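You operate a simulated robot arm through the tools that you are given. There is no shell and no other tool. Be economical: measure what you need, move in short steps, check, and stop when the job is done.

You are at the controls of a simulated two-armed robot. One attempt, no reset.

## Task
On the top of the loading dock, fold the striped cloth in half, so that it is half as long.

Only the result counts: the job must be done as asked and must still hold three seconds after the hand-in. Knocking over, shifting, dropping, spilling or breaking anything else fails it. Flat cloth is picked up by pressing the open fingertips on it (5 to 10 N) and closing them slowly along it; thin cloth reads only 2 to 8 mm in the jaws.

## Robot
Two 7-joint arms with two-finger parallel grippers on one trunk, on a base that drives. Base frame: it is fixed to the floor where the robot stands at the start and does not move with it; the origin is under the middle of the robot, x ahead of it, y to its left, z up. Lengths are in m, angles in degrees, forces in N, time in s.
The left shoulder is at the start at [0.07, 0.163, 1.145], the right one opposite. Places, roughly: top of the loading dock [0.5, 0, 0.9]. Payload 3.43 kg a hand.
The TCP of each hand is the grasp point between the finger pads, 0.034 m short of the fingertips. In the tool frame z runs along the fingers and y along their closing line. Largest opening 0.128 m; finger width 0.024, thickness 0.012; the body of the gripper, 0.048 by 0.13 m, starts 0.096 m behind the TCP.
Orientation is told as [roll, pitch, yaw] about the base's x, y, z axes, in that order, counted from this pose: with the fingers straight down and closing along the base's y, the tool's x points along the base's -x, its y along +y and its z along -z.

## Interface
- The arms move only by the tool apply_moves. It takes "left_deltas", "right_deltas" or both (then of equal length, played together; a hand with none holds still); each is a list of rows, each a list of 3 entries, a list of its own where there are three numbers: the shift along the tool's x, y, z in m, then the turn, a rotation vector about the tool's x, y, z in degrees, then the opening in per cent of the stroke, from 0 (shut) to 100 (fully open). In form: [[[dx, dy, dz], [wx, wy, wz], claw], ...]. A call has 1 to 10 rows; each row is the pose to reach, as a shift and turn from the pose commanded when the call began, along the tool's axes at that moment. Each row takes 0.2 s and may step no farther than 0.05 m and 8.6 degrees from the row before; otherwise, or with a gripper value out of range, the whole call is refused. A pose out of reach is approached as far as the arm can. The call stops where the force on the tool passes 40 N (or 10 N more than at its start, if that is more) or the arm is blocked; 0.2 s more then pass. Each finger travels about 0.153 m/s and halts on what it meets, pressing with about 23 N; the grip force reading is that of the motor and also rises with nothing between the fingers. The clock runs only during rows and for 0.2 s after the last one: add rows that repeat a pose to give the fingers time. It gives the time, the measured TCP pose, the force on the tool (base axes), the opening and the grip force at its end, in the units of the frame above (readings bear some noise).
- Cameras (640 x 400 px; columns grow to the right, rows downward): "scene" is now at [0.1367, -0.0174, 1.3733]; the picture's right is [-0.21, -0.98, 0.00], its down [-0.56, 0.12, -0.82] and it looks along [0.80, -0.18, -0.57] (base axes); focal length 244 px, centre (320, 200). "left" rides on the left gripper at [0.076, 0.011, -0.16] in its tool frame; the picture's right is [-0.15, 0.99, 0.00], its down [-0.88, -0.13, -0.46] and it looks along [-0.45, -0.07, 0.89] (tool axes); focal length 234 px, centre (320, 200). "right" rides on the right gripper at [0.076, -0.011, -0.16] in its tool frame; the picture's right is [0.15, 0.99, 0.00], its down [-0.88, 0.13, -0.46] and it looks along [-0.45, 0.07, 0.89] (tool axes); focal length 234 px, centre (320, 200). There is no depth. A picture from a camera that has moved, and an enlarged one, comes with that camera's place and axes in the base frame and with its lens.
- snapshot(camera): a new picture of that camera. It takes no simulated time.
- slide_trunk(by): slides the trunk up (or, below 0, down) by that many m; the arms and the scene camera ride with it, the base frame stays. It gives what a move gives, with no picture.
- roll_base(legs): drives the robot by 1 to 6 legs, each [ahead, left, turn to the left] in m, m and degrees, along the robot's own axes; the way and the turn of a leg run together, so that a leg with both is an arc; at most 1.5 m and 180 degrees a leg. The arms and the cameras ride along, it lands a little off, and it stops where it bumps. It gives what a move gives.
- head_to(pan, tilt): turns the head with the scene camera to pan (to the left, within 86 degrees either way) and tilt (down, from -29 to 69), counted from straight ahead of the robot. It gives what a move gives.
- inspect(camera, box): a new picture of the part [left, top, right, bottom] of that camera's present view, enlarged. It takes no simulated time.
- finish_job(): hands the job in; it is judged then, once.

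Work in short steps. Places have to be worked out from the pictures, the camera data and where the tool is seen: move nearer, look again, correct. Check each grasp and each placing, and mend what went wrong. You have 120 turns and 92 pictures in all, those below and enlarged ones among them. Open the grippers and draw the arms clear of the work before you hand the job in, unless the task says otherwise; then end with one line.

The tools are called after ">>>" as name(argument=value, ...) on one line, values as JSON. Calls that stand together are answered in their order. apply_moves: Moves the arms, as the interface text tells. Its arguments: {"type":"object","properties":{"left_deltas":{"type":"array","items":{"type":"array"}},"right_deltas":{"type":"array","items":{"type":"array"}}},"required":[]} The other tools are called the same way: slide_trunk (by) slides the trunk up or down; roll_base (legs) drives the base; head_to (pan, tilt) turns the head that bears the scene camera; snapshot (camera) takes a picture; inspect (camera, box) takes an enlarged picture of a part of a camera's view; finish_job () hands the job in.

At the start:

```text
time_s: 0.0
left_ee_pos: [0.6639, 0.2161, 1.0788]
left_tool_rot: [-0.1, 0.0, 0.0]
left_contact_force: [-0.3, -0.2, 0.9]
left_grip_width: 0.1278
left_gripper_force: 0.1
right_ee_pos: [0.5368, -0.2698, 1.1311]
right_tool_rot: [-0.1, -0.1, 0.0]
right_contact_force: [-0.2, 0.3, 0.7]
right_grip_width: 0.1278
right_gripper_force: 0.1
trunk travel left (down, up): [-0.625, 0.315]
robot x, y, heading: [-0.0036, -0.0024, -0.1]
head pan, tilt: [-12.4, 34.9]
```

scene: 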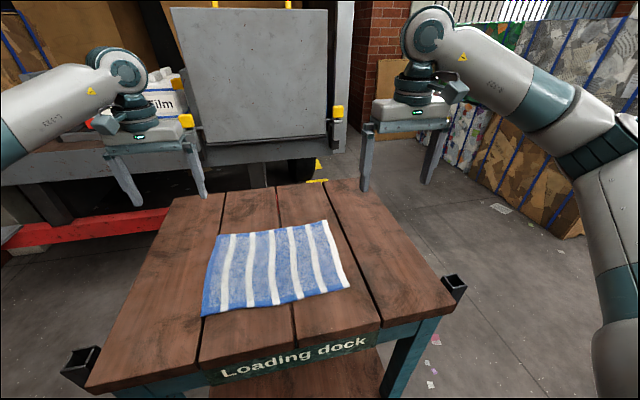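
right: 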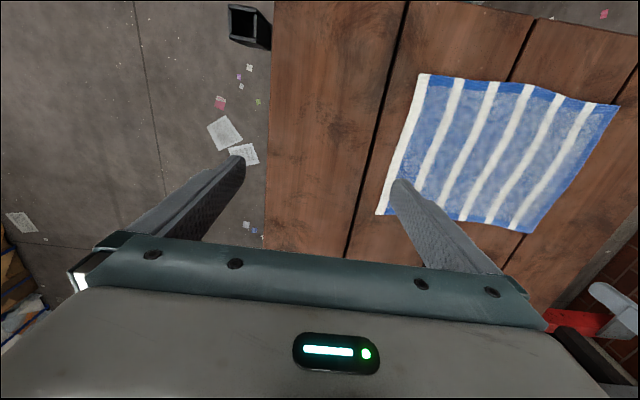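
left: 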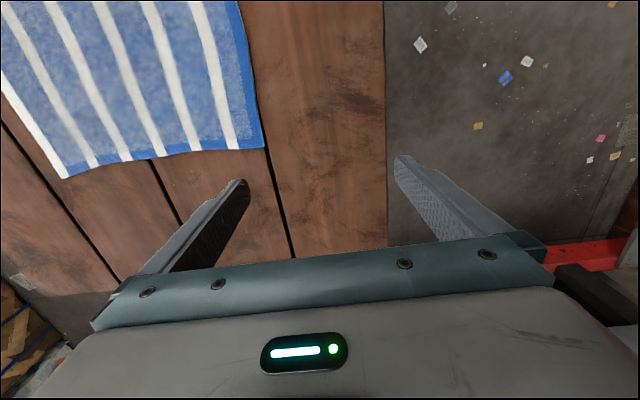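

The cloth spans about x 0.46–0.72, y −0.165–0.163, with its long side along y, so the crease should run along x at y≈0. I'll drive to the dock's right side to face along +y, so that both hands can carry one short edge over.

>>> roll_base(legs=[[0, -1.0, 0], [0.6, 0, 0], [0, 0, 90]])

>>> head_to(pan=0, tilt=45)

>>> snapshot(camera="scene")

```text
time_s: 12.1
left_ee_pos: [0.3844, -0.3584, 1.0796]
left_tool_rot: [0.0, 0.1, 89.8]
left_contact_force: [-0.5, 0.3, 0.7]
left_grip_width: 0.1281
left_gripper_force: 0.1
right_ee_pos: [0.8699, -0.4861, 1.1296]
right_tool_rot: [0.1, 0.0, 89.8]
right_contact_force: [0.1, 0.6, 0.2]
right_grip_width: 0.1281
right_gripper_force: 0.1
trunk travel left (down, up): [-0.625, 0.315]
robot x, y, heading: [0.5975, -1.0193, 89.9]
head pan, tilt: [-12.4, 34.9]
```

```text
time_s: 12.9
left_ee_pos: [0.3846, -0.357, 1.0799]
left_tool_rot: [0.0, -0.1, 89.8]
left_contact_force: [0.1, -0.4, -0.1]
left_grip_width: 0.1278
left_gripper_force: 0.0
right_ee_pos: [0.8701, -0.4854, 1.1306]
right_tool_rot: [0.0, 0.0, 89.8]
right_contact_force: [0.3, 0.2, 0.0]
right_grip_width: 0.1278
right_gripper_force: 0.0
trunk travel left (down, up): [-0.625, 0.315]
robot x, y, heading: [0.6007, -1.0234, 89.9]
head pan, tilt: [0.0, 45.0]
```

```text
88 pictures are left
camera scene: at [0.5995, -0.8894, 1.3583], right [1.0, 0.0, 0.0], down [0.0, -0.71, -0.71], along [0.0, 0.71, -0.71], focal length 244 px, centre (320, 200)
```

scene: 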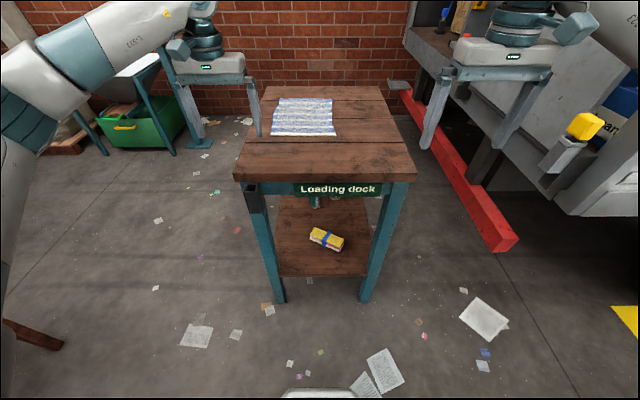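

The table's near edge is at y≈−0.32 and the base front reaches about 0.27 m ahead of the axis. I'll approach 0.35 m and look again.

>>> roll_base(legs=[[0.35, 0, 0]])

>>> head_to(pan=0, tilt=50)

>>> snapshot(camera="scene")

```text
time_s: 15.1
left_ee_pos: [0.3789, -0.0123, 1.079]
left_tool_rot: [0.0, 0.1, 90.2]
left_contact_force: [0.0, 0.3, 0.8]
left_grip_width: 0.1279
left_gripper_force: 0.0
right_ee_pos: [0.8663, -0.1367, 1.1297]
right_tool_rot: [-0.1, 0.0, 90.2]
right_contact_force: [0.8, 0.2, -0.7]
right_grip_width: 0.1282
right_gripper_force: 0.2
trunk travel left (down, up): [-0.625, 0.315]
robot x, y, heading: [0.5956, -0.6743, 90.1]
head pan, tilt: [0.0, 45.0]
```

```text
time_s: 15.8
left_ee_pos: [0.3788, -0.0127, 1.0784]
left_tool_rot: [0.0, 0.0, 90.2]
left_contact_force: [0.3, 0.1, 0.5]
left_grip_width: 0.1278
left_gripper_force: 0.0
right_ee_pos: [0.8669, -0.137, 1.1284]
right_tool_rot: [-0.1, 0.1, 90.3]
right_contact_force: [-0.8, -0.4, 0.5]
right_grip_width: 0.1279
right_gripper_force: 0.1
trunk travel left (down, up): [-0.625, 0.315]
robot x, y, heading: [0.5982, -0.6715, 90.1]
head pan, tilt: [0.0, 50.0]
```

```text
87 pictures are left
camera scene: at [0.5983, -0.546, 1.3513], right [1.0, 0.0, 0.0], down [0.0, -0.77, -0.64], along [0.0, 0.64, -0.77], focal length 244 px, centre (320, 200)
```

scene: 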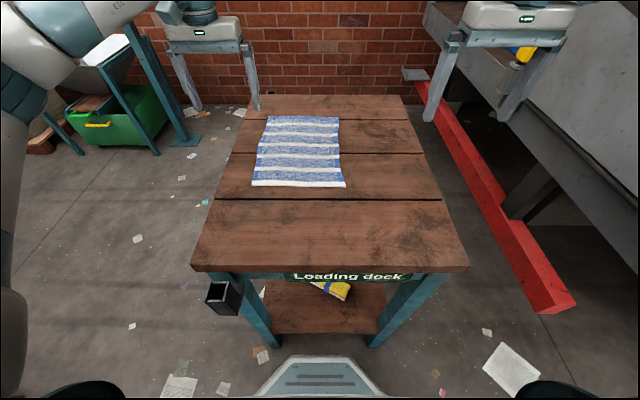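

Comparing both views, the surface sits higher, at z≈0.92, and the cloth spans x≈0.43–0.66, y≈−0.147–0.155. I'll strafe left 5 cm to centre on it.

>>> roll_base(legs=[[0, 0.05, 0]])

```text
time_s: 16.7
left_ee_pos: [0.3329, -0.0118, 1.0799]
left_tool_rot: [0.0, 0.0, 90.1]
left_contact_force: [0.4, 0.8, 0.2]
left_grip_width: 0.1279
left_gripper_force: 0.0
right_ee_pos: [0.8214, -0.1371, 1.1293]
right_tool_rot: [0.1, 0.0, 90.0]
right_contact_force: [0.0, -0.1, 0.7]
right_grip_width: 0.128
right_gripper_force: 0.1
trunk travel left (down, up): [-0.625, 0.315]
robot x, y, heading: [0.5494, -0.6747, 90.1]
head pan, tilt: [0.0, 50.0]
```

Now I'll bring both hands above the near corners at TCP z≈1.03 with the jaws partly closed, then check with the wrist cameras.

>>> apply_moves(left_deltas=[[[0.025, -0.025, 0.01], [0, 0, 0], 60], [[0.05, -0.05, 0.02], [0, 0, 0], 40], [[0.075, -0.075, 0.03], [0, 0, 0], 40], [[0.1, -0.1, 0.04], [0, 0, 0], 40], [[0.123, -0.127, 0.05], [0, 0, 0], 40], [[0.123, -0.127, 0.05], [0, 0, 0], 40]], right_deltas=[[[0, 0.037, 0.02], [0, 0, 0], 60], [[0, 0.075, 0.04], [0, 0, 0], 40], [[0, 0.112, 0.06], [0, 0, 0], 40], [[0, 0.15, 0.08], [0, 0, 0], 40], [[-0.002, 0.187, 0.1], [0, 0, 0], 40], [[-0.002, 0.187, 0.1], [0, 0, 0], 40]])

>>> snapshot(camera="left")

>>> snapshot(camera="right")

>>> snapshot(camera="scene")

```text
time_s: 18.1
left_ee_pos: [0.46, -0.1366, 1.0305]
left_tool_rot: [0.0, 0.0, 90.1]
left_contact_force: [0.3, 0.0, 0.5]
left_grip_width: 0.0514
left_gripper_force: 0.1
right_ee_pos: [0.6345, -0.1333, 1.0315]
right_tool_rot: [0.0, 0.0, 90.1]
right_contact_force: [0.3, -0.3, -0.3]
right_grip_width: 0.0513
right_gripper_force: 0.1
trunk travel left (down, up): [-0.625, 0.315]
robot x, y, heading: [0.5508, -0.6761, 90.3]
head pan, tilt: [0.0, 50.0]
```

```text
86 pictures are left
camera left: at [0.4478, -0.2126, 1.1901], right [-0.99, 0.14, 0.0], down [0.13, 0.88, 0.46], along [0.07, 0.45, -0.89], focal length 234 px, centre (320, 200)
```

left: 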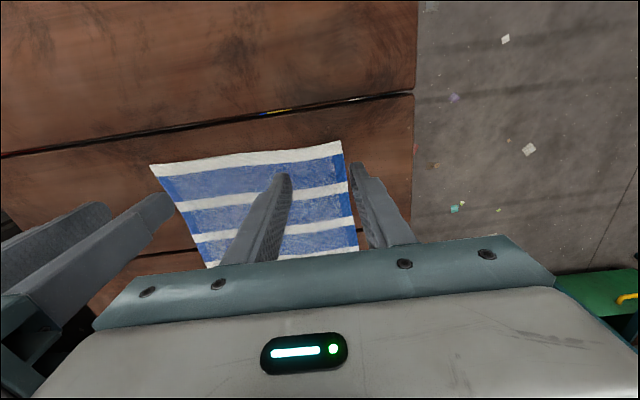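

```text
85 pictures are left
camera right: at [0.6459, -0.2095, 1.1916], right [-0.99, -0.15, 0.0], down [-0.13, 0.88, 0.46], along [-0.07, 0.45, -0.89], focal length 234 px, centre (320, 200)
```

right: 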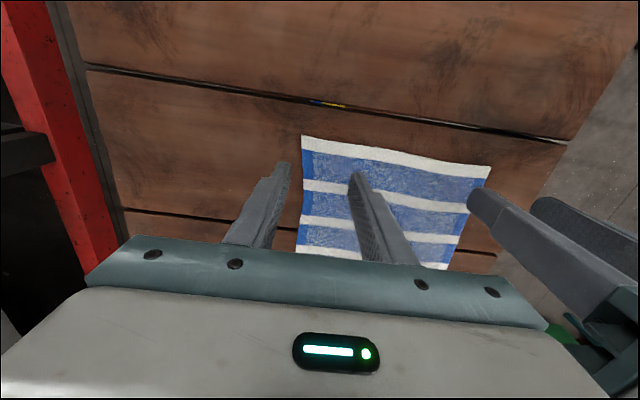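

```text
84 pictures are left
camera scene: at [0.5502, -0.5472, 1.3514], right [1.0, 0.0, 0.0], down [0.0, -0.77, -0.64], along [0.0, 0.64, -0.77], focal length 244 px, centre (320, 200)
```

scene: 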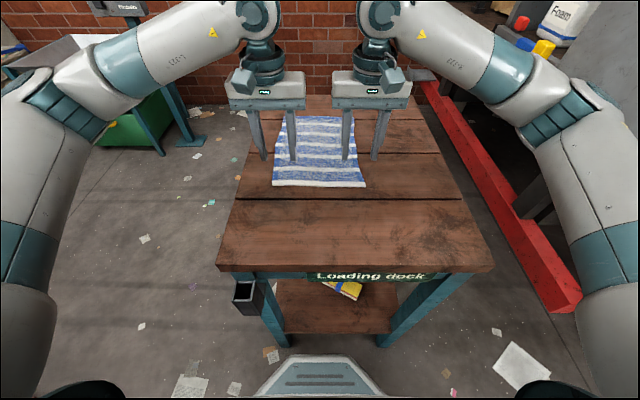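

Corners appear at about (0.434, −0.149) and (0.658, −0.151), surface z≈0.91–0.92. I'll narrow the jaws to 30 mm, shift slightly inwards and descend to just above the cloth.

>>> apply_moves(left_deltas=[[[0, -0.008, 0.02], [0, 0, 0], 24], [[0, -0.008, 0.045], [0, 0, 0], 24], [[0, -0.008, 0.0625], [0, 0, 0], 24], [[0, -0.008, 0.0625], [0, 0, 0], 24]], right_deltas=[[[0.003, 0.0105, 0.02], [0, 0, 0], 24], [[0.003, 0.0105, 0.045], [0, 0, 0], 24], [[0.003, 0.0105, 0.0635], [0, 0, 0], 24], [[0.003, 0.0105, 0.0635], [0, 0, 0], 24]])

>>> snapshot(camera="left")

>>> snapshot(camera="right")

```text
time_s: 19.1
left_ee_pos: [0.4675, -0.1352, 0.9675]
left_tool_rot: [0.0, 0.1, 90.1]
left_contact_force: [0.0, 0.8, 0.2]
left_grip_width: 0.0308
left_gripper_force: 0.1
right_ee_pos: [0.6218, -0.137, 0.9658]
right_tool_rot: [-0.1, 0.0, 90.0]
right_contact_force: [0.3, 0.9, -0.2]
right_grip_width: 0.0307
right_gripper_force: 0.1
trunk travel left (down, up): [-0.625, 0.315]
robot x, y, heading: [0.5513, -0.6749, 90.3]
head pan, tilt: [0.0, 50.0]
```

```text
83 pictures are left
camera left: at [0.4563, -0.2125, 1.1265], right [-0.99, 0.14, 0.0], down [0.13, 0.88, 0.46], along [0.07, 0.45, -0.89], focal length 234 px, centre (320, 200)
```

left: 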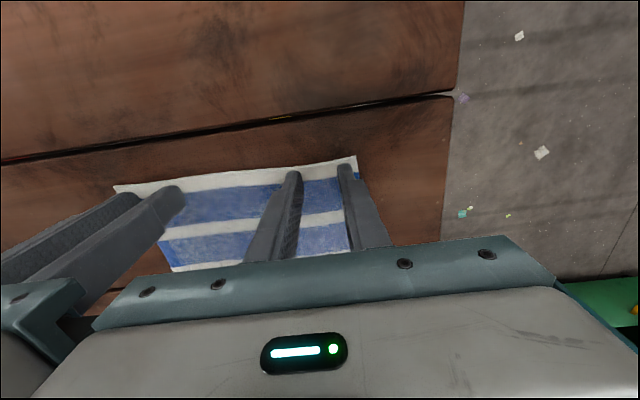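

```text
82 pictures are left
camera right: at [0.6335, -0.2133, 1.1256], right [-0.99, -0.15, 0.0], down [-0.13, 0.88, 0.46], along [-0.07, 0.45, -0.89], focal length 234 px, centre (320, 200)
```

right: 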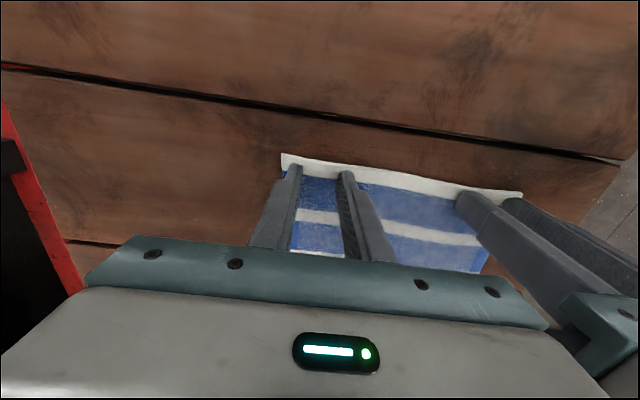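

Fingers sit over the edge, just short of the cloth. I'll step down in small increments while watching the force.

>>> apply_moves(left_deltas=[[[0.002, 0, 0.004], [0, 0, 0], 24], [[0.002, 0, 0.008], [0, 0, 0], 24]], right_deltas=[[[0.001, 0, 0.003], [0, 0, 0], 24], [[0.001, 0, 0.006], [0, 0, 0], 24]])

```text
time_s: 19.7
left_ee_pos: [0.4664, -0.1375, 0.9626]
left_tool_rot: [-0.1, -0.3, 90.1]
left_contact_force: [1.0, 3.8, 18.0]
left_grip_width: 0.0308
left_gripper_force: 0.0
right_ee_pos: [0.6223, -0.1381, 0.9618]
right_tool_rot: [0.1, -0.2, 90.1]
right_contact_force: [-1.2, 1.9, 9.1]
right_grip_width: 0.0308
right_gripper_force: 0.1
trunk travel left (down, up): [-0.625, 0.315]
robot x, y, heading: [0.5502, -0.6787, 90.3]
head pan, tilt: [0.0, 50.0]
```

Contact is at TCP z≈0.963, with left pressing 18 N and right 9 N. I'll ease the left up 2 mm and close both slowly.

>>> apply_moves(left_deltas=[[[0, 0, -0.0015], [0, 0, 0], 24], [[0, 0, -0.0015], [0, 0, 0], 21], [[0, 0, -0.0015], [0, 0, 0], 18], [[0, 0, -0.0015], [0, 0, 0], 15], [[0, 0, -0.0015], [0, 0, 0], 12], [[0, 0, -0.0015], [0, 0, 0], 9], [[0, 0, -0.0015], [0, 0, 0], 6], [[0, 0, -0.0015], [0, 0, 0], 3], [[0, 0, -0.0015], [0, 0, 0], 0], [[0, 0, -0.0015], [0, 0, 0], 0]], right_deltas=[[[0, 0, 0], [0, 0, 0], 24], [[0, 0, 0], [0, 0, 0], 21], [[0, 0, 0], [0, 0, 0], 18], [[0, 0, 0], [0, 0, 0], 15], [[0, 0, 0], [0, 0, 0], 12], [[0, 0, 0], [0, 0, 0], 9], [[0, 0, 0], [0, 0, 0], 6], [[0, 0, 0], [0, 0, 0], 3], [[0, 0, 0], [0, 0, 0], 0], [[0, 0, 0], [0, 0, 0], 0]])

>>> snapshot(camera="left")

>>> snapshot(camera="right")

```text
time_s: 21.9
left_ee_pos: [0.467, -0.1378, 0.9629]
left_tool_rot: [-0.1, -0.2, 90.1]
left_contact_force: [-0.2, 0.2, 6.9]
left_grip_width: 0.0
left_gripper_force: 22.9
right_ee_pos: [0.6223, -0.1394, 0.962]
right_tool_rot: [0.1, -0.3, 90.1]
right_contact_force: [0.1, -0.2, 23.9]
right_grip_width: 0.0054
right_gripper_force: 23.2
trunk travel left (down, up): [-0.625, 0.315]
robot x, y, heading: [0.55, -0.6777, 89.9]
head pan, tilt: [0.0, 50.0]
```

```text
81 pictures are left
camera left: at [0.4553, -0.216, 1.121], right [-0.99, 0.14, 0.0], down [0.13, 0.88, 0.46], along [0.07, 0.45, -0.89], focal length 234 px, centre (320, 200)
```

left: 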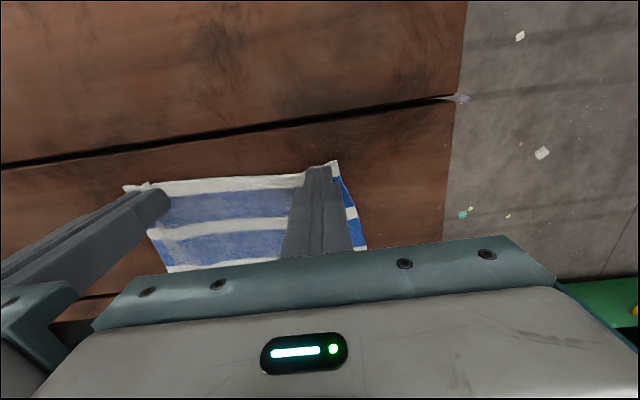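

```text
80 pictures are left
camera right: at [0.634, -0.2169, 1.1216], right [-0.99, -0.15, 0.0], down [-0.13, 0.88, 0.46], along [-0.07, 0.45, -0.89], focal length 234 px, centre (320, 200)
```

right: 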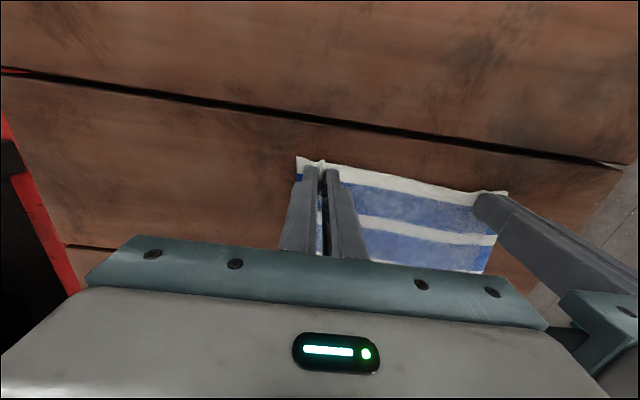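

Right holds the cloth at 5.4 mm, but left closed empty. I'll lift left, reopen and press again 1 mm deeper.

>>> apply_moves(left_deltas=[[[0, 0, -0.012], [0, 0, 0], 0], [[0, 0, -0.012], [0, 0, 0], 26], [[0, 0, -0.012], [0, 0, 0], 26], [[0, 0, -0.004], [0, 0, 0], 26], [[0, 0, 0], [0, 0, 0], 26], [[0, 0, 0.001], [0, 0, 0], 26]])

>>> inspect(camera="left", box=[80, 100, 480, 350])

```text
time_s: 23.3
left_ee_pos: [0.4665, -0.1377, 0.9627]
left_tool_rot: [-0.1, -0.4, 90.0]
left_contact_force: [-0.1, -0.1, 9.3]
left_grip_width: 0.0333
left_gripper_force: 0.0
right_ee_pos: [0.6221, -0.1405, 0.9618]
right_tool_rot: [0.0, -0.2, 90.1]
right_contact_force: [1.0, 1.2, 27.1]
right_grip_width: 0.0055
right_gripper_force: 23.5
trunk travel left (down, up): [-0.625, 0.315]
robot x, y, heading: [0.5506, -0.6771, 90.5]
head pan, tilt: [0.0, 50.0]
```

```text
1.60 times, centred on (280, 225) of left
camera zoom: at [0.4556, -0.2164, 1.1207], right [-0.99, 0.14, 0.0], down [0.13, 0.88, 0.46], along [0.07, 0.45, -0.89], focal length 375 px, centre (384, 160)
```

zoom: 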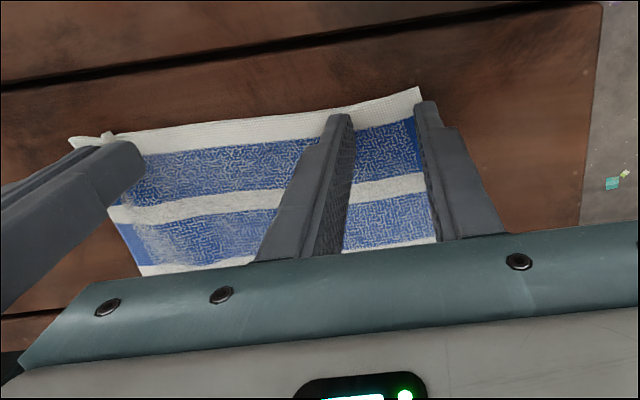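

The left's outer finger is off the cloth's side edge. I'll lift it, shift 9 mm inward, press again, and close slowly.

>>> apply_moves(left_deltas=[[[0, 0, -0.01], [0, 0, 0], 26], [[0, -0.009, -0.01], [0, 0, 0], 24], [[0, -0.009, -0.004], [0, 0, 0], 24], [[0, -0.009, 0], [0, 0, 0], 24], [[0, -0.009, 0.0005], [0, 0, 0], 24]])

>>> inspect(camera="left", box=[80, 100, 480, 350])

```text
time_s: 24.5
left_ee_pos: [0.4757, -0.1387, 0.9621]
left_tool_rot: [-0.2, -0.3, 90.1]
left_contact_force: [0.5, -2.1, 17.0]
left_grip_width: 0.0309
left_gripper_force: 0.1
right_ee_pos: [0.6228, -0.1405, 0.962]
right_tool_rot: [-0.1, -0.2, 90.1]
right_contact_force: [1.6, 4.2, 23.8]
right_grip_width: 0.0053
right_gripper_force: 23.2
trunk travel left (down, up): [-0.625, 0.315]
robot x, y, heading: [0.5496, -0.6745, 90.3]
head pan, tilt: [0.0, 50.0]
```

```text
1.60 times, centred on (280, 225) of left
camera zoom: at [0.4635, -0.2169, 1.1204], right [-0.99, 0.14, 0.0], down [0.13, 0.88, 0.46], along [0.07, 0.46, -0.89], focal length 375 px, centre (384, 160)
```

zoom: 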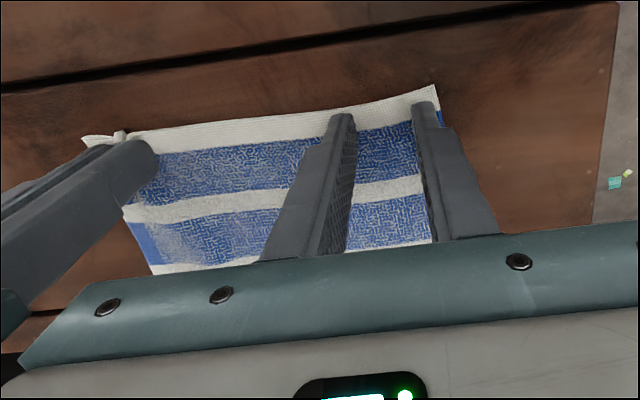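

Both left fingers are on the cloth now, at 17 N. I'll ease up slightly and close slowly.

>>> apply_moves(left_deltas=[[[0, 0, -0.0008], [0, 0, 0], 24], [[0, 0, -0.0008], [0, 0, 0], 21], [[0, 0, -0.0008], [0, 0, 0], 18], [[0, 0, -0.0008], [0, 0, 0], 15], [[0, 0, -0.0008], [0, 0, 0], 12], [[0, 0, -0.0008], [0, 0, 0], 9], [[0, 0, -0.0008], [0, 0, 0], 6], [[0, 0, -0.0008], [0, 0, 0], 3], [[0, 0, -0.0008], [0, 0, 0], 0], [[0, 0, -0.0008], [0, 0, 0], 0]])

>>> inspect(camera="left", box=[80, 100, 480, 350])

```text
time_s: 26.7
left_ee_pos: [0.475, -0.1396, 0.9605]
left_tool_rot: [-0.1, -0.3, 90.0]
left_contact_force: [13.4, 0.9, 16.3]
left_grip_width: 0.0067
left_gripper_force: 23.0
right_ee_pos: [0.6228, -0.1403, 0.963]
right_tool_rot: [0.1, -0.1, 90.1]
right_contact_force: [-8.5, 3.9, 23.8]
right_grip_width: 0.0057
right_gripper_force: 23.2
trunk travel left (down, up): [-0.625, 0.315]
robot x, y, heading: [0.5465, -0.6744, 89.9]
head pan, tilt: [0.0, 50.0]
```

```text
1.60 times, centred on (280, 225) of left
camera zoom: at [0.4645, -0.2165, 1.1206], right [-0.99, 0.15, 0.0], down [0.13, 0.88, 0.46], along [0.07, 0.45, -0.89], focal length 375 px, centre (384, 160)
```

zoom: 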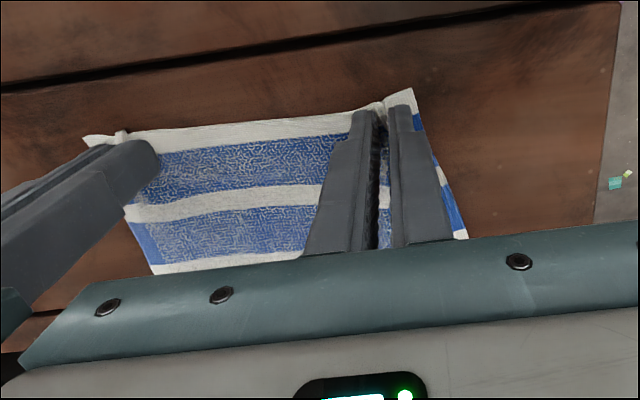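

Both grips hold (6.7 and 5.7 mm), with some tension between the hands. I'll ease them together 2 mm each and begin the fold arc, checking partway.

>>> apply_moves(left_deltas=[[[-0.0017, -0.002, -0.0196], [0, 0, 0], 0], [[-0.007, -0.002, -0.0386], [0, 0, 0], 0], [[-0.0155, -0.002, -0.0567], [0, 0, 0], 0], [[-0.027, -0.002, -0.0735], [0, 0, 0], 0], [[-0.0416, -0.002, -0.0884], [0, 0, 0], 0]], right_deltas=[[[-0.0017, 0.002, -0.0196], [0, 0, 0], 0], [[-0.007, 0.002, -0.0386], [0, 0, 0], 0], [[-0.0155, 0.002, -0.0567], [0, 0, 0], 0], [[-0.027, 0.002, -0.0735], [0, 0, 0], 0], [[-0.0416, 0.002, -0.0884], [0, 0, 0], 0]])

>>> snapshot(camera="scene")

>>> snapshot(camera="left")

```text
time_s: 27.9
left_ee_pos: [0.4785, -0.0943, 1.0502]
left_tool_rot: [0.0, -0.1, 90.0]
left_contact_force: [5.7, 0.3, -0.5]
left_grip_width: 0.0048
left_gripper_force: 22.5
right_ee_pos: [0.6204, -0.0968, 1.0487]
right_tool_rot: [0.0, 0.0, 90.1]
right_contact_force: [-5.6, 0.0, -0.4]
right_grip_width: 0.005
right_gripper_force: 22.6
trunk travel left (down, up): [-0.625, 0.315]
robot x, y, heading: [0.5497, -0.6745, 90.5]
head pan, tilt: [0.0, 50.0]
```

```text
76 pictures are left
camera scene: at [0.5498, -0.5463, 1.3512], right [1.0, 0.0, 0.0], down [0.0, -0.77, -0.64], along [0.0, 0.64, -0.77], focal length 244 px, centre (320, 200)
```

scene: 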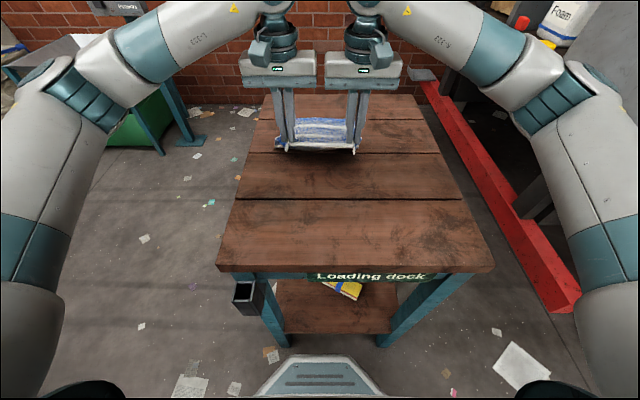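

```text
75 pictures are left
camera left: at [0.4661, -0.1711, 1.2093], right [-0.99, 0.14, 0.0], down [0.13, 0.88, 0.46], along [0.07, 0.45, -0.89], focal length 234 px, centre (320, 200)
```

left: 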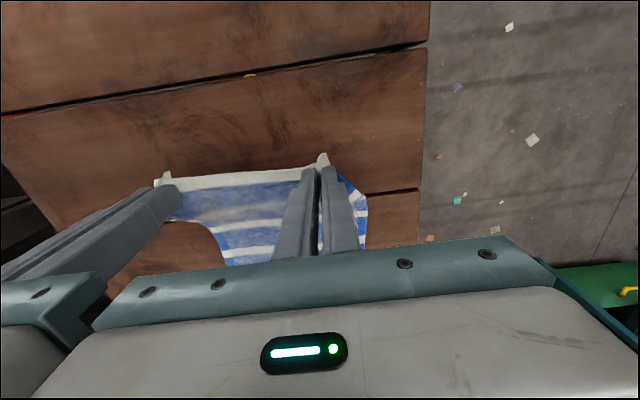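

The edge is lifted cleanly between both hands. I'll continue over the top of the arc.

>>> apply_moves(left_deltas=[[[-0.017, 0, -0.013], [0, 0, 0], 0], [[-0.036, 0, -0.02], [0, 0, 0], 0], [[-0.056, 0, -0.026], [0, 0, 0], 0], [[-0.078, 0, -0.03], [0, 0, 0], 0], [[-0.1, 0, -0.03], [0, 0, 0], 0], [[-0.122, 0, -0.028], [0, 0, 0], 0], [[-0.144, 0, -0.022], [0, 0, 0], 0], [[-0.165, 0, -0.013], [0, 0, 0], 0], [[-0.165, 0, -0.013], [0, 0, 0], 0]], right_deltas=[[[-0.017, 0, -0.013], [0, 0, 0], 0], [[-0.036, 0, -0.02], [0, 0, 0], 0], [[-0.056, 0, -0.026], [0, 0, 0], 0], [[-0.078, 0, -0.03], [0, 0, 0], 0], [[-0.1, 0, -0.03], [0, 0, 0], 0], [[-0.122, 0, -0.028], [0, 0, 0], 0], [[-0.144, 0, -0.022], [0, 0, 0], 0], [[-0.165, 0, -0.013], [0, 0, 0], 0], [[-0.165, 0, -0.013], [0, 0, 0], 0]])

>>> snapshot(camera="scene")

>>> snapshot(camera="left")

>>> snapshot(camera="right")

```text
time_s: 29.9
left_ee_pos: [0.4784, 0.0688, 1.0631]
left_tool_rot: [0.0, -0.1, 90.1]
left_contact_force: [2.2, 0.0, 0.3]
left_grip_width: 0.0047
left_gripper_force: 23.4
right_ee_pos: [0.6178, 0.065, 1.0623]
right_tool_rot: [0.0, -0.1, 90.2]
right_contact_force: [-3.9, 1.0, 0.7]
right_grip_width: 0.0048
right_gripper_force: 23.1
trunk travel left (down, up): [-0.625, 0.315]
robot x, y, heading: [0.5486, -0.6726, 90.0]
head pan, tilt: [0.0, 50.0]
```

```text
74 pictures are left
camera scene: at [0.5497, -0.5473, 1.3514], right [1.0, 0.0, 0.0], down [0.0, -0.77, -0.64], along [0.0, 0.64, -0.77], focal length 244 px, centre (320, 200)
```

scene: 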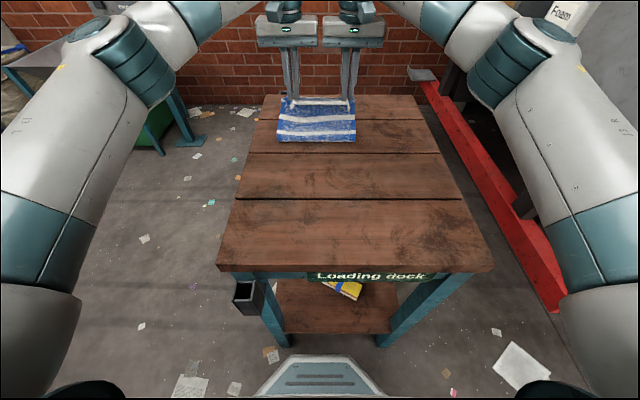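

```text
73 pictures are left
camera left: at [0.4669, -0.0083, 1.2216], right [-0.99, 0.14, 0.0], down [0.13, 0.88, 0.46], along [0.07, 0.45, -0.89], focal length 234 px, centre (320, 200)
```

left: 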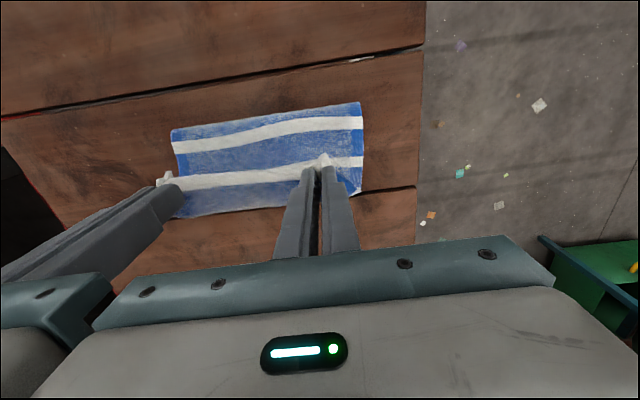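

```text
72 pictures are left
camera right: at [0.6302, -0.0115, 1.2226], right [-0.99, -0.15, 0.0], down [-0.13, 0.88, 0.46], along [-0.07, 0.45, -0.89], focal length 234 px, centre (320, 200)
```

right: 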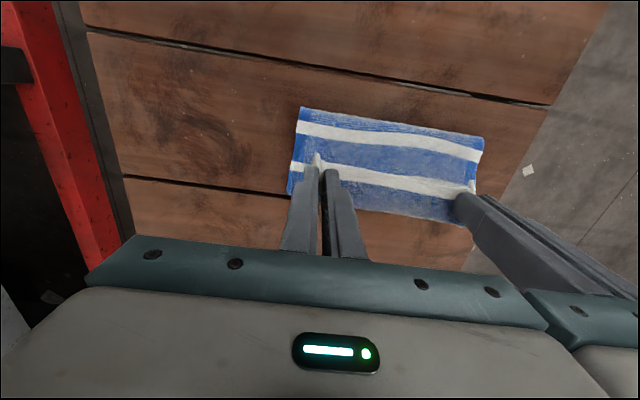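

The crease is at y≈0.02 and the far edge near y≈0.145. I'll finish the arc down to TCP y≈0.138, z≈0.971.

>>> apply_moves(left_deltas=[[[-0.018, 0, 0.014], [0, 0, 0], 0], [[-0.034, 0, 0.03], [0, 0, 0], 0], [[-0.048, 0, 0.048], [0, 0, 0], 0], [[-0.06, 0, 0.066], [0, 0, 0], 0], [[-0.068, 0, 0.082], [0, 0, 0], 0], [[-0.071, 0, 0.091], [0, 0, 0], 0], [[-0.071, 0, 0.091], [0, 0, 0], 0]], right_deltas=[[[-0.018, 0, 0.014], [0, 0, 0], 0], [[-0.034, 0, 0.03], [0, 0, 0], 0], [[-0.048, 0, 0.048], [0, 0, 0], 0], [[-0.062, 0, 0.066], [0, 0, 0], 0], [[-0.071, 0, 0.082], [0, 0, 0], 0], [[-0.074, 0, 0.091], [0, 0, 0], 0], [[-0.074, 0, 0.091], [0, 0, 0], 0]])

>>> snapshot(camera="scene")

>>> snapshot(camera="left")

>>> snapshot(camera="right")

```text
time_s: 31.5
left_ee_pos: [0.4783, 0.1411, 0.9711]
left_tool_rot: [0.0, -0.1, 90.1]
left_contact_force: [3.3, -1.2, 5.9]
left_grip_width: 0.0045
left_gripper_force: 22.7
right_ee_pos: [0.6188, 0.1404, 0.9701]
right_tool_rot: [0.0, -0.1, 90.1]
right_contact_force: [-2.4, 0.1, 3.8]
right_grip_width: 0.0045
right_gripper_force: 22.7
trunk travel left (down, up): [-0.625, 0.315]
robot x, y, heading: [0.5495, -0.6737, 90.1]
head pan, tilt: [0.0, 50.0]
```

```text
71 pictures are left
camera scene: at [0.5495, -0.5474, 1.3515], right [1.0, 0.0, 0.0], down [0.0, -0.77, -0.64], along [0.0, 0.64, -0.77], focal length 244 px, centre (320, 200)
```

scene: 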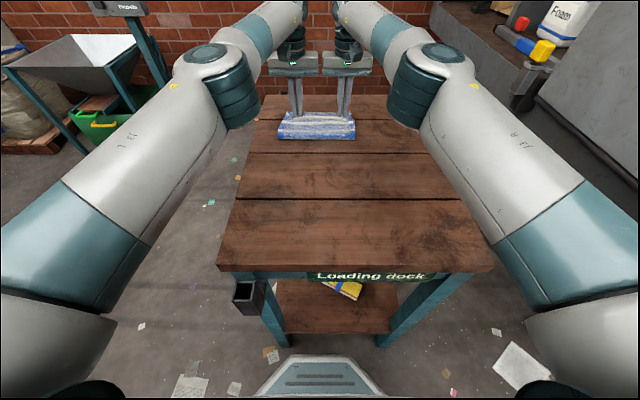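

```text
70 pictures are left
camera left: at [0.4665, 0.0636, 1.1291], right [-0.99, 0.15, 0.0], down [0.13, 0.88, 0.46], along [0.07, 0.45, -0.89], focal length 234 px, centre (320, 200)
```

left: 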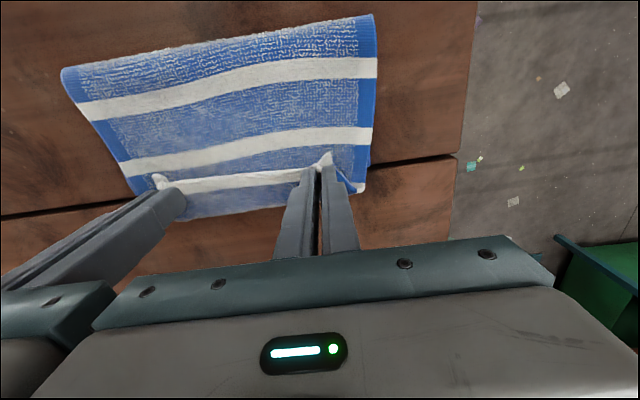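

```text
69 pictures are left
camera right: at [0.6293, 0.0638, 1.1308], right [-0.99, -0.15, 0.0], down [-0.13, 0.88, 0.46], along [-0.07, 0.45, -0.89], focal length 234 px, centre (320, 200)
```

right: 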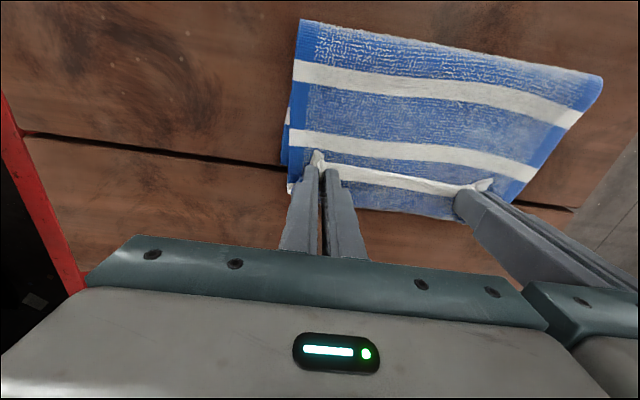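

The lower layer sticks out about 2–3 cm beyond the upper edge (far edge y≈0.167). I'll lift slightly, move forward about 17 mm, lower again and look.

>>> apply_moves(left_deltas=[[[0, 0, -0.012], [0, 0, 0], 0], [[-0.008, 0, -0.012], [0, 0, 0], 0], [[-0.017, 0, -0.008], [0, 0, 0], 0], [[-0.017, 0, -0.002], [0, 0, 0], 0], [[-0.017, 0, -0.002], [0, 0, 0], 0]], right_deltas=[[[0, 0, -0.012], [0, 0, 0], 0], [[-0.008, 0, -0.012], [0, 0, 0], 0], [[-0.017, 0, -0.008], [0, 0, 0], 0], [[-0.017, 0, -0.002], [0, 0, 0], 0], [[-0.017, 0, -0.002], [0, 0, 0], 0]])

>>> inspect(camera="left", box=[40, 0, 440, 250])

>>> inspect(camera="right", box=[240, 0, 640, 250])

>>> inspect(camera="scene", box=[240, 75, 400, 175])

```text
time_s: 32.7
left_ee_pos: [0.4728, 0.1418, 0.9716]
left_tool_rot: [-0.1, 0.0, 90.0]
left_contact_force: [12.3, -0.5, 3.3]
left_grip_width: 0.0051
left_gripper_force: 23.5
left hand out of reach, approached as far as the arm can: row 2, 3, 4, 5
right_ee_pos: [0.624, 0.1434, 0.9717]
right_tool_rot: [0.2, 0.0, 90.3]
right_contact_force: [-14.7, -1.2, 2.7]
right_grip_width: 0.0055
right_gripper_force: 22.9
right hand out of reach, approached as far as the arm can: row 2, 3, 4, 5
trunk travel left (down, up): [-0.625, 0.315]
robot x, y, heading: [0.547, -0.6796, 90.2]
head pan, tilt: [0.0, 50.0]
```

```text
1.60 times, centred on (240, 125) of left
camera zoom: at [0.4617, 0.0649, 1.1301], right [-0.99, 0.15, 0.0], down [0.13, 0.88, 0.46], along [0.07, 0.45, -0.89], focal length 375 px, centre (448, 320)
```

zoom: 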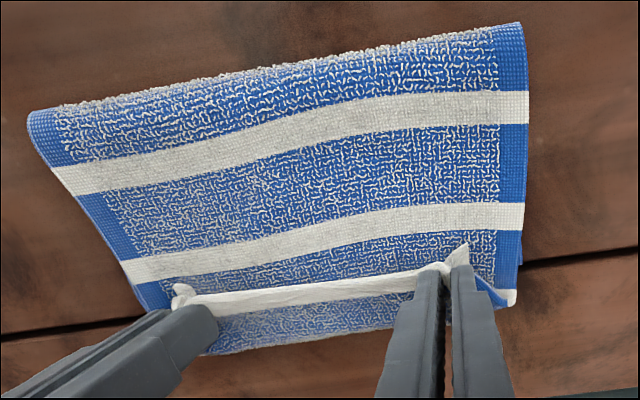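

```text
1.60 times, centred on (440, 125) of right
camera zoom: at [0.6357, 0.0662, 1.1322], right [-0.99, -0.15, 0.0], down [-0.13, 0.88, 0.46], along [-0.07, 0.45, -0.89], focal length 375 px, centre (128, 320)
```

zoom: 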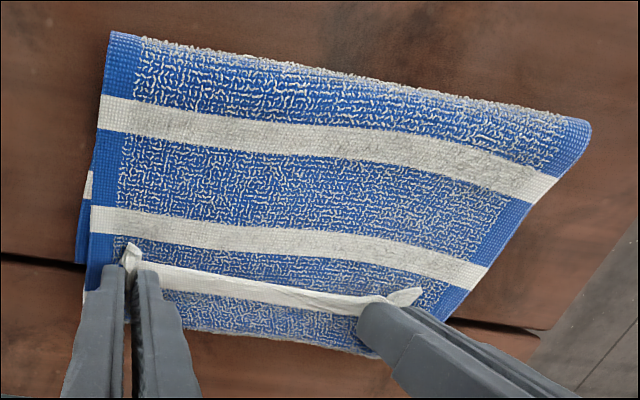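

```text
4.00 times, centred on (320, 125) of scene
camera zoom: at [0.5499, -0.547, 1.3515], right [1.0, 0.0, 0.0], down [0.0, -0.77, -0.64], along [0.0, 0.64, -0.77], focal length 974 px, centre (320, 500)
```

zoom: 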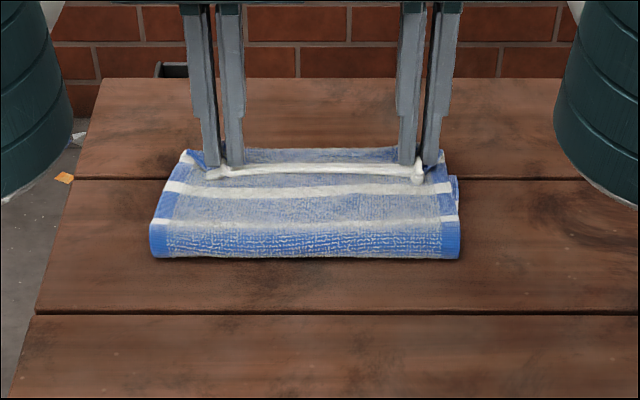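

Both arms are at their reach limit, and the hem appears curled back toward the crease under the fingers. I'll ease the sideways tension, open modestly, and lift off to see how the cloth lies.

>>> apply_moves(left_deltas=[[[0.017, -0.004, 0.001], [0, 0, 0], 0], [[0.017, -0.004, 0.001], [0, 0, 0], 10], [[0.017, -0.004, 0.0], [0, 0, 0], 14], [[0.017, -0.004, -0.02], [0, 0, 0], 14], [[0.017, -0.004, -0.06], [0, 0, 0], 14], [[0.03, 0.03, -0.1], [0, 0, 0], 14]], right_deltas=[[[0.017, 0.004, 0.001], [0, 0, 0], 0], [[0.017, 0.004, 0.001], [0, 0, 0], 10], [[0.017, 0.004, 0.0], [0, 0, 0], 14], [[0.017, 0.004, -0.02], [0, 0, 0], 14], [[0.017, 0.004, -0.06], [0, 0, 0], 14], [[0.03, -0.03, -0.1], [0, 0, 0], 14]])

>>> inspect(camera="scene", box=[240, 75, 400, 175])

>>> snapshot(camera="right")

>>> snapshot(camera="left")

```text
refused: row 6 steps farther than a row can; nothing moved
```

```text
4.00 times, centred on (320, 125) of scene
camera zoom: at [0.5499, -0.547, 1.3515], right [1.0, 0.0, 0.0], down [0.0, -0.77, -0.64], along [0.0, 0.64, -0.77], focal length 974 px, centre (320, 500)
```

zoom: 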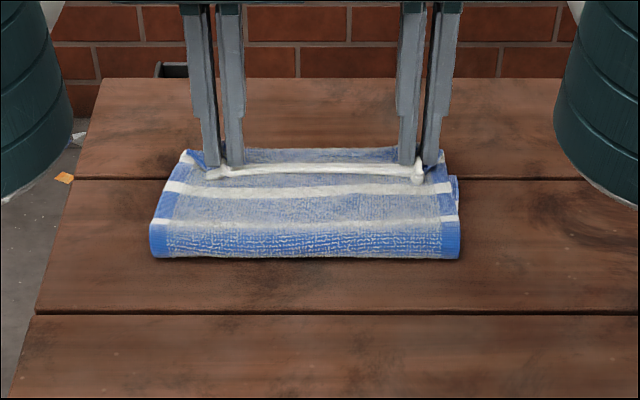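

```text
64 pictures are left
camera right: at [0.6357, 0.0662, 1.1322], right [-0.99, -0.15, 0.0], down [-0.13, 0.88, 0.46], along [-0.07, 0.45, -0.89], focal length 234 px, centre (320, 200)
```

right: 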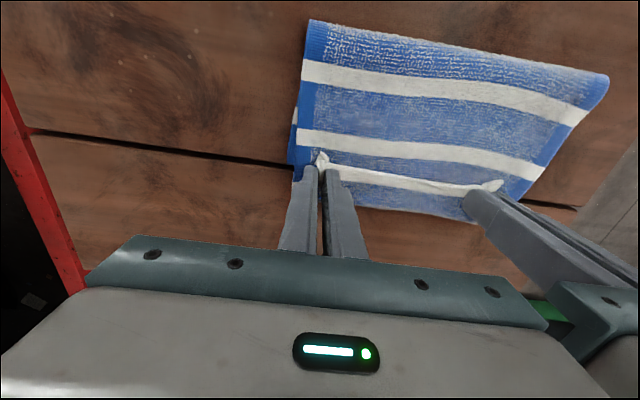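

```text
63 pictures are left
camera left: at [0.4617, 0.0649, 1.1301], right [-0.99, 0.15, 0.0], down [0.13, 0.88, 0.46], along [0.07, 0.45, -0.89], focal length 234 px, centre (320, 200)
```

left: 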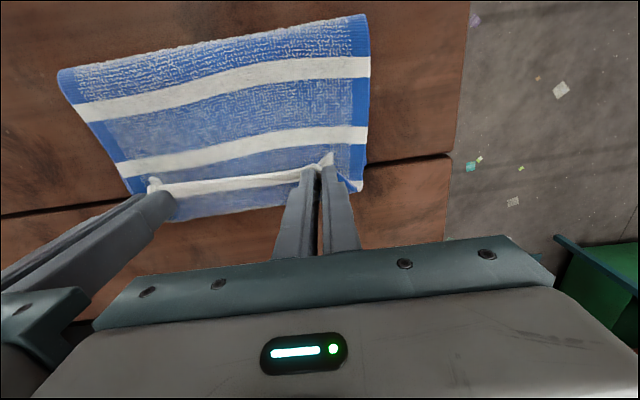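

Refused for step size only. Same release, with smaller steps and no y shift.

>>> apply_moves(left_deltas=[[[0, -0.004, 0.001], [0, 0, 0], 0], [[0, -0.004, 0.001], [0, 0, 0], 10], [[0, -0.004, 0], [0, 0, 0], 14], [[0, -0.004, -0.02], [0, 0, 0], 14], [[0, -0.004, -0.05], [0, 0, 0], 14]], right_deltas=[[[0, 0.004, 0.001], [0, 0, 0], 0], [[0, 0.004, 0.001], [0, 0, 0], 10], [[0, 0.004, 0], [0, 0, 0], 14], [[0, 0.004, -0.02], [0, 0, 0], 14], [[0, 0.004, -0.05], [0, 0, 0], 14]])

>>> inspect(camera="scene", box=[240, 75, 400, 175])

>>> inspect(camera="left", box=[40, 0, 440, 250])

>>> inspect(camera="right", box=[240, 0, 640, 250])

```text
time_s: 33.9
left_ee_pos: [0.4711, 0.1355, 1.019]
left_tool_rot: [-0.1, -0.1, 90.0]
left_contact_force: [0.3, -0.3, 1.0]
left_grip_width: 0.0178
left_gripper_force: 0.2
left hand out of reach, approached as far as the arm can: row 4, 5
right_ee_pos: [0.6213, 0.1341, 1.0231]
right_tool_rot: [-0.1, -0.2, 90.1]
right_contact_force: [0.1, 0.2, 0.6]
right_grip_width: 0.0179
right_gripper_force: 0.1
right hand out of reach, approached as far as the arm can: row 5
trunk travel left (down, up): [-0.625, 0.315]
robot x, y, heading: [0.5491, -0.6718, 90.2]
head pan, tilt: [0.0, 50.0]
```

```text
4.00 times, centred on (320, 125) of scene
camera zoom: at [0.5477, -0.5482, 1.3514], right [1.0, 0.0, 0.0], down [0.0, -0.77, -0.64], along [0.0, 0.64, -0.77], focal length 974 px, centre (320, 500)
```

zoom: 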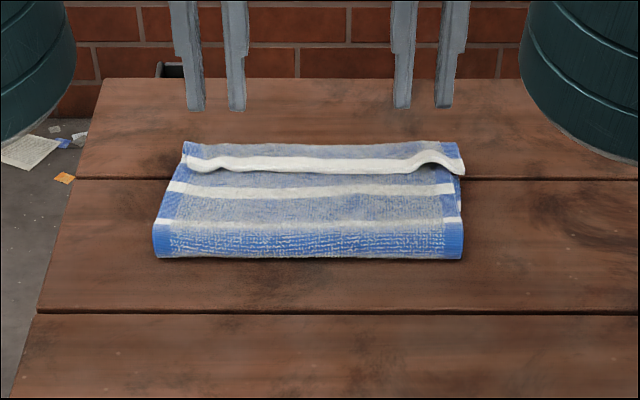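

```text
1.60 times, centred on (240, 125) of left
camera zoom: at [0.4591, 0.0585, 1.1785], right [-0.99, 0.15, 0.0], down [0.13, 0.88, 0.46], along [0.07, 0.45, -0.89], focal length 375 px, centre (448, 320)
```

zoom: 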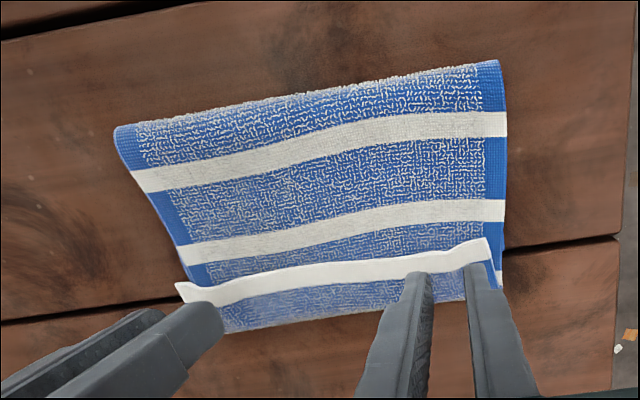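

```text
1.60 times, centred on (440, 125) of right
camera zoom: at [0.6328, 0.0576, 1.1829], right [-0.99, -0.15, 0.0], down [-0.13, 0.88, 0.46], along [-0.07, 0.45, -0.89], focal length 375 px, centre (128, 320)
```

zoom: 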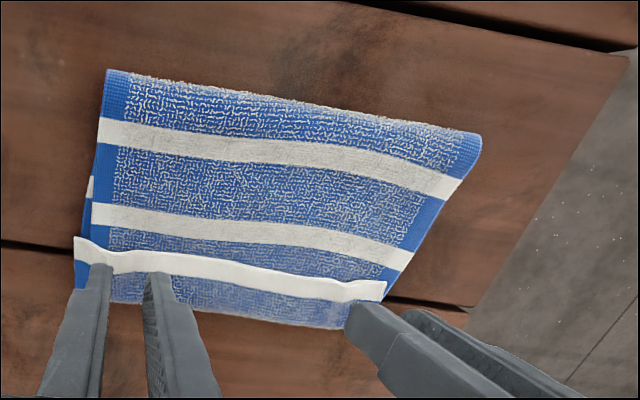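

The released hem lies folded back on top. I'll pull the hands back and up to see where the lower layer's edge is.

>>> apply_moves(left_deltas=[[[0.03, 0.03, -0.02], [0, 0, 0], 14], [[0.06, 0.06, -0.03], [0, 0, 0], 14], [[0.09, 0.09, -0.04], [0, 0, 0], 14], [[0.12, 0.12, -0.05], [0, 0, 0], 14], [[0.12, 0.12, -0.05], [0, 0, 0], 0]], right_deltas=[[[0.03, -0.03, -0.02], [0, 0, 0], 14], [[0.06, -0.06, -0.03], [0, 0, 0], 14], [[0.09, -0.09, -0.04], [0, 0, 0], 14], [[0.12, -0.12, -0.05], [0, 0, 0], 14], [[0.12, -0.12, -0.05], [0, 0, 0], 0]])

>>> inspect(camera="scene", box=[256, 85, 384, 165])

>>> snapshot(camera="left")

>>> snapshot(camera="right")

```text
time_s: 35.1
left_ee_pos: [0.3889, 0.1332, 1.0956]
left_tool_rot: [0.0, 0.2, 90.3]
left_contact_force: [-0.4, -0.2, -0.9]
left_grip_width: 0.0
left_gripper_force: 23.0
left hand out of reach, approached as far as the arm can: row 1, 2, 3, 4, 5
right_ee_pos: [0.7052, 0.1363, 1.0868]
right_tool_rot: [0.1, 0.1, 90.0]
right_contact_force: [-0.9, 0.4, -0.3]
right_grip_width: 0.0001
right_gripper_force: 23.3
right hand out of reach, approached as far as the arm can: row 1, 2, 3, 4, 5
trunk travel left (down, up): [-0.625, 0.315]
robot x, y, heading: [0.548, -0.6739, 89.9]
head pan, tilt: [0.0, 50.0]
```

```text
5.00 times, centred on (320, 125) of scene
camera zoom: at [0.5493, -0.5461, 1.3513], right [1.0, 0.0, 0.0], down [0.0, -0.77, -0.64], along [0.0, 0.64, -0.77], focal length 1218 px, centre (320, 575)
```

zoom: 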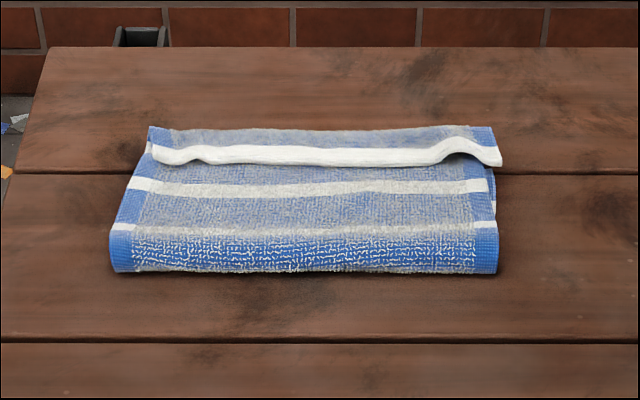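

```text
58 pictures are left
camera left: at [0.3766, 0.0565, 1.2547], right [-0.99, 0.14, 0.0], down [0.13, 0.88, 0.45], along [0.07, 0.45, -0.89], focal length 234 px, centre (320, 200)
```

left: 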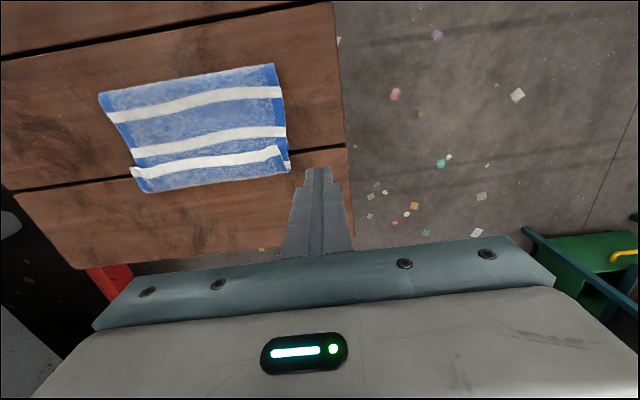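

```text
57 pictures are left
camera right: at [0.7178, 0.0602, 1.2471], right [-0.99, -0.15, 0.0], down [-0.13, 0.88, 0.45], along [-0.07, 0.45, -0.89], focal length 234 px, centre (320, 200)
```

right: 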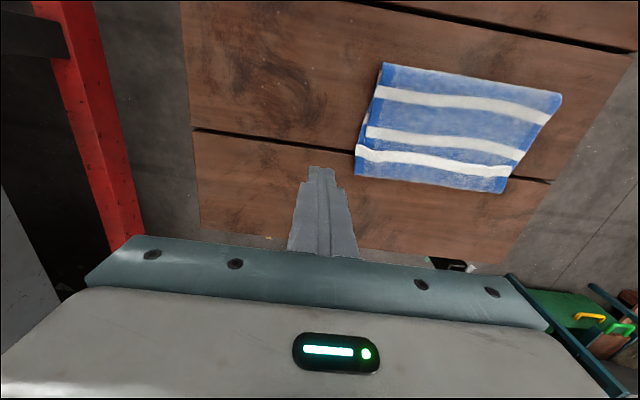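

Let me zoom in on the cloth's far edge and side from both wrist cameras.

>>> inspect(camera="right", box=[330, 40, 590, 205])

>>> inspect(camera="left", box=[80, 45, 340, 210])

```text
2.42 times, centred on (460, 122) of right
camera zoom: at [0.7178, 0.0602, 1.2471], right [-0.99, -0.15, 0.0], down [-0.13, 0.88, 0.45], along [-0.07, 0.45, -0.89], focal length 568 px, centre (-19, 388)
```

zoom: 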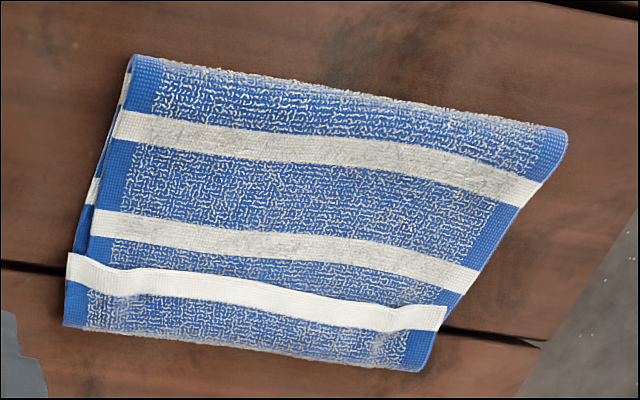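

```text
2.42 times, centred on (210, 128) of left
camera zoom: at [0.3766, 0.0565, 1.2547], right [-0.99, 0.14, 0.0], down [0.13, 0.88, 0.45], along [0.07, 0.45, -0.89], focal length 568 px, centre (587, 376)
```

zoom: 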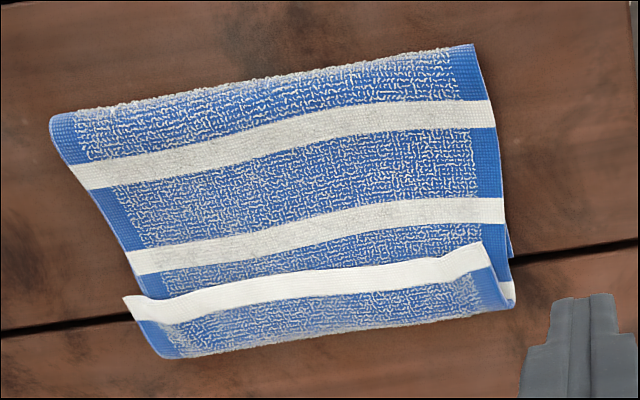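

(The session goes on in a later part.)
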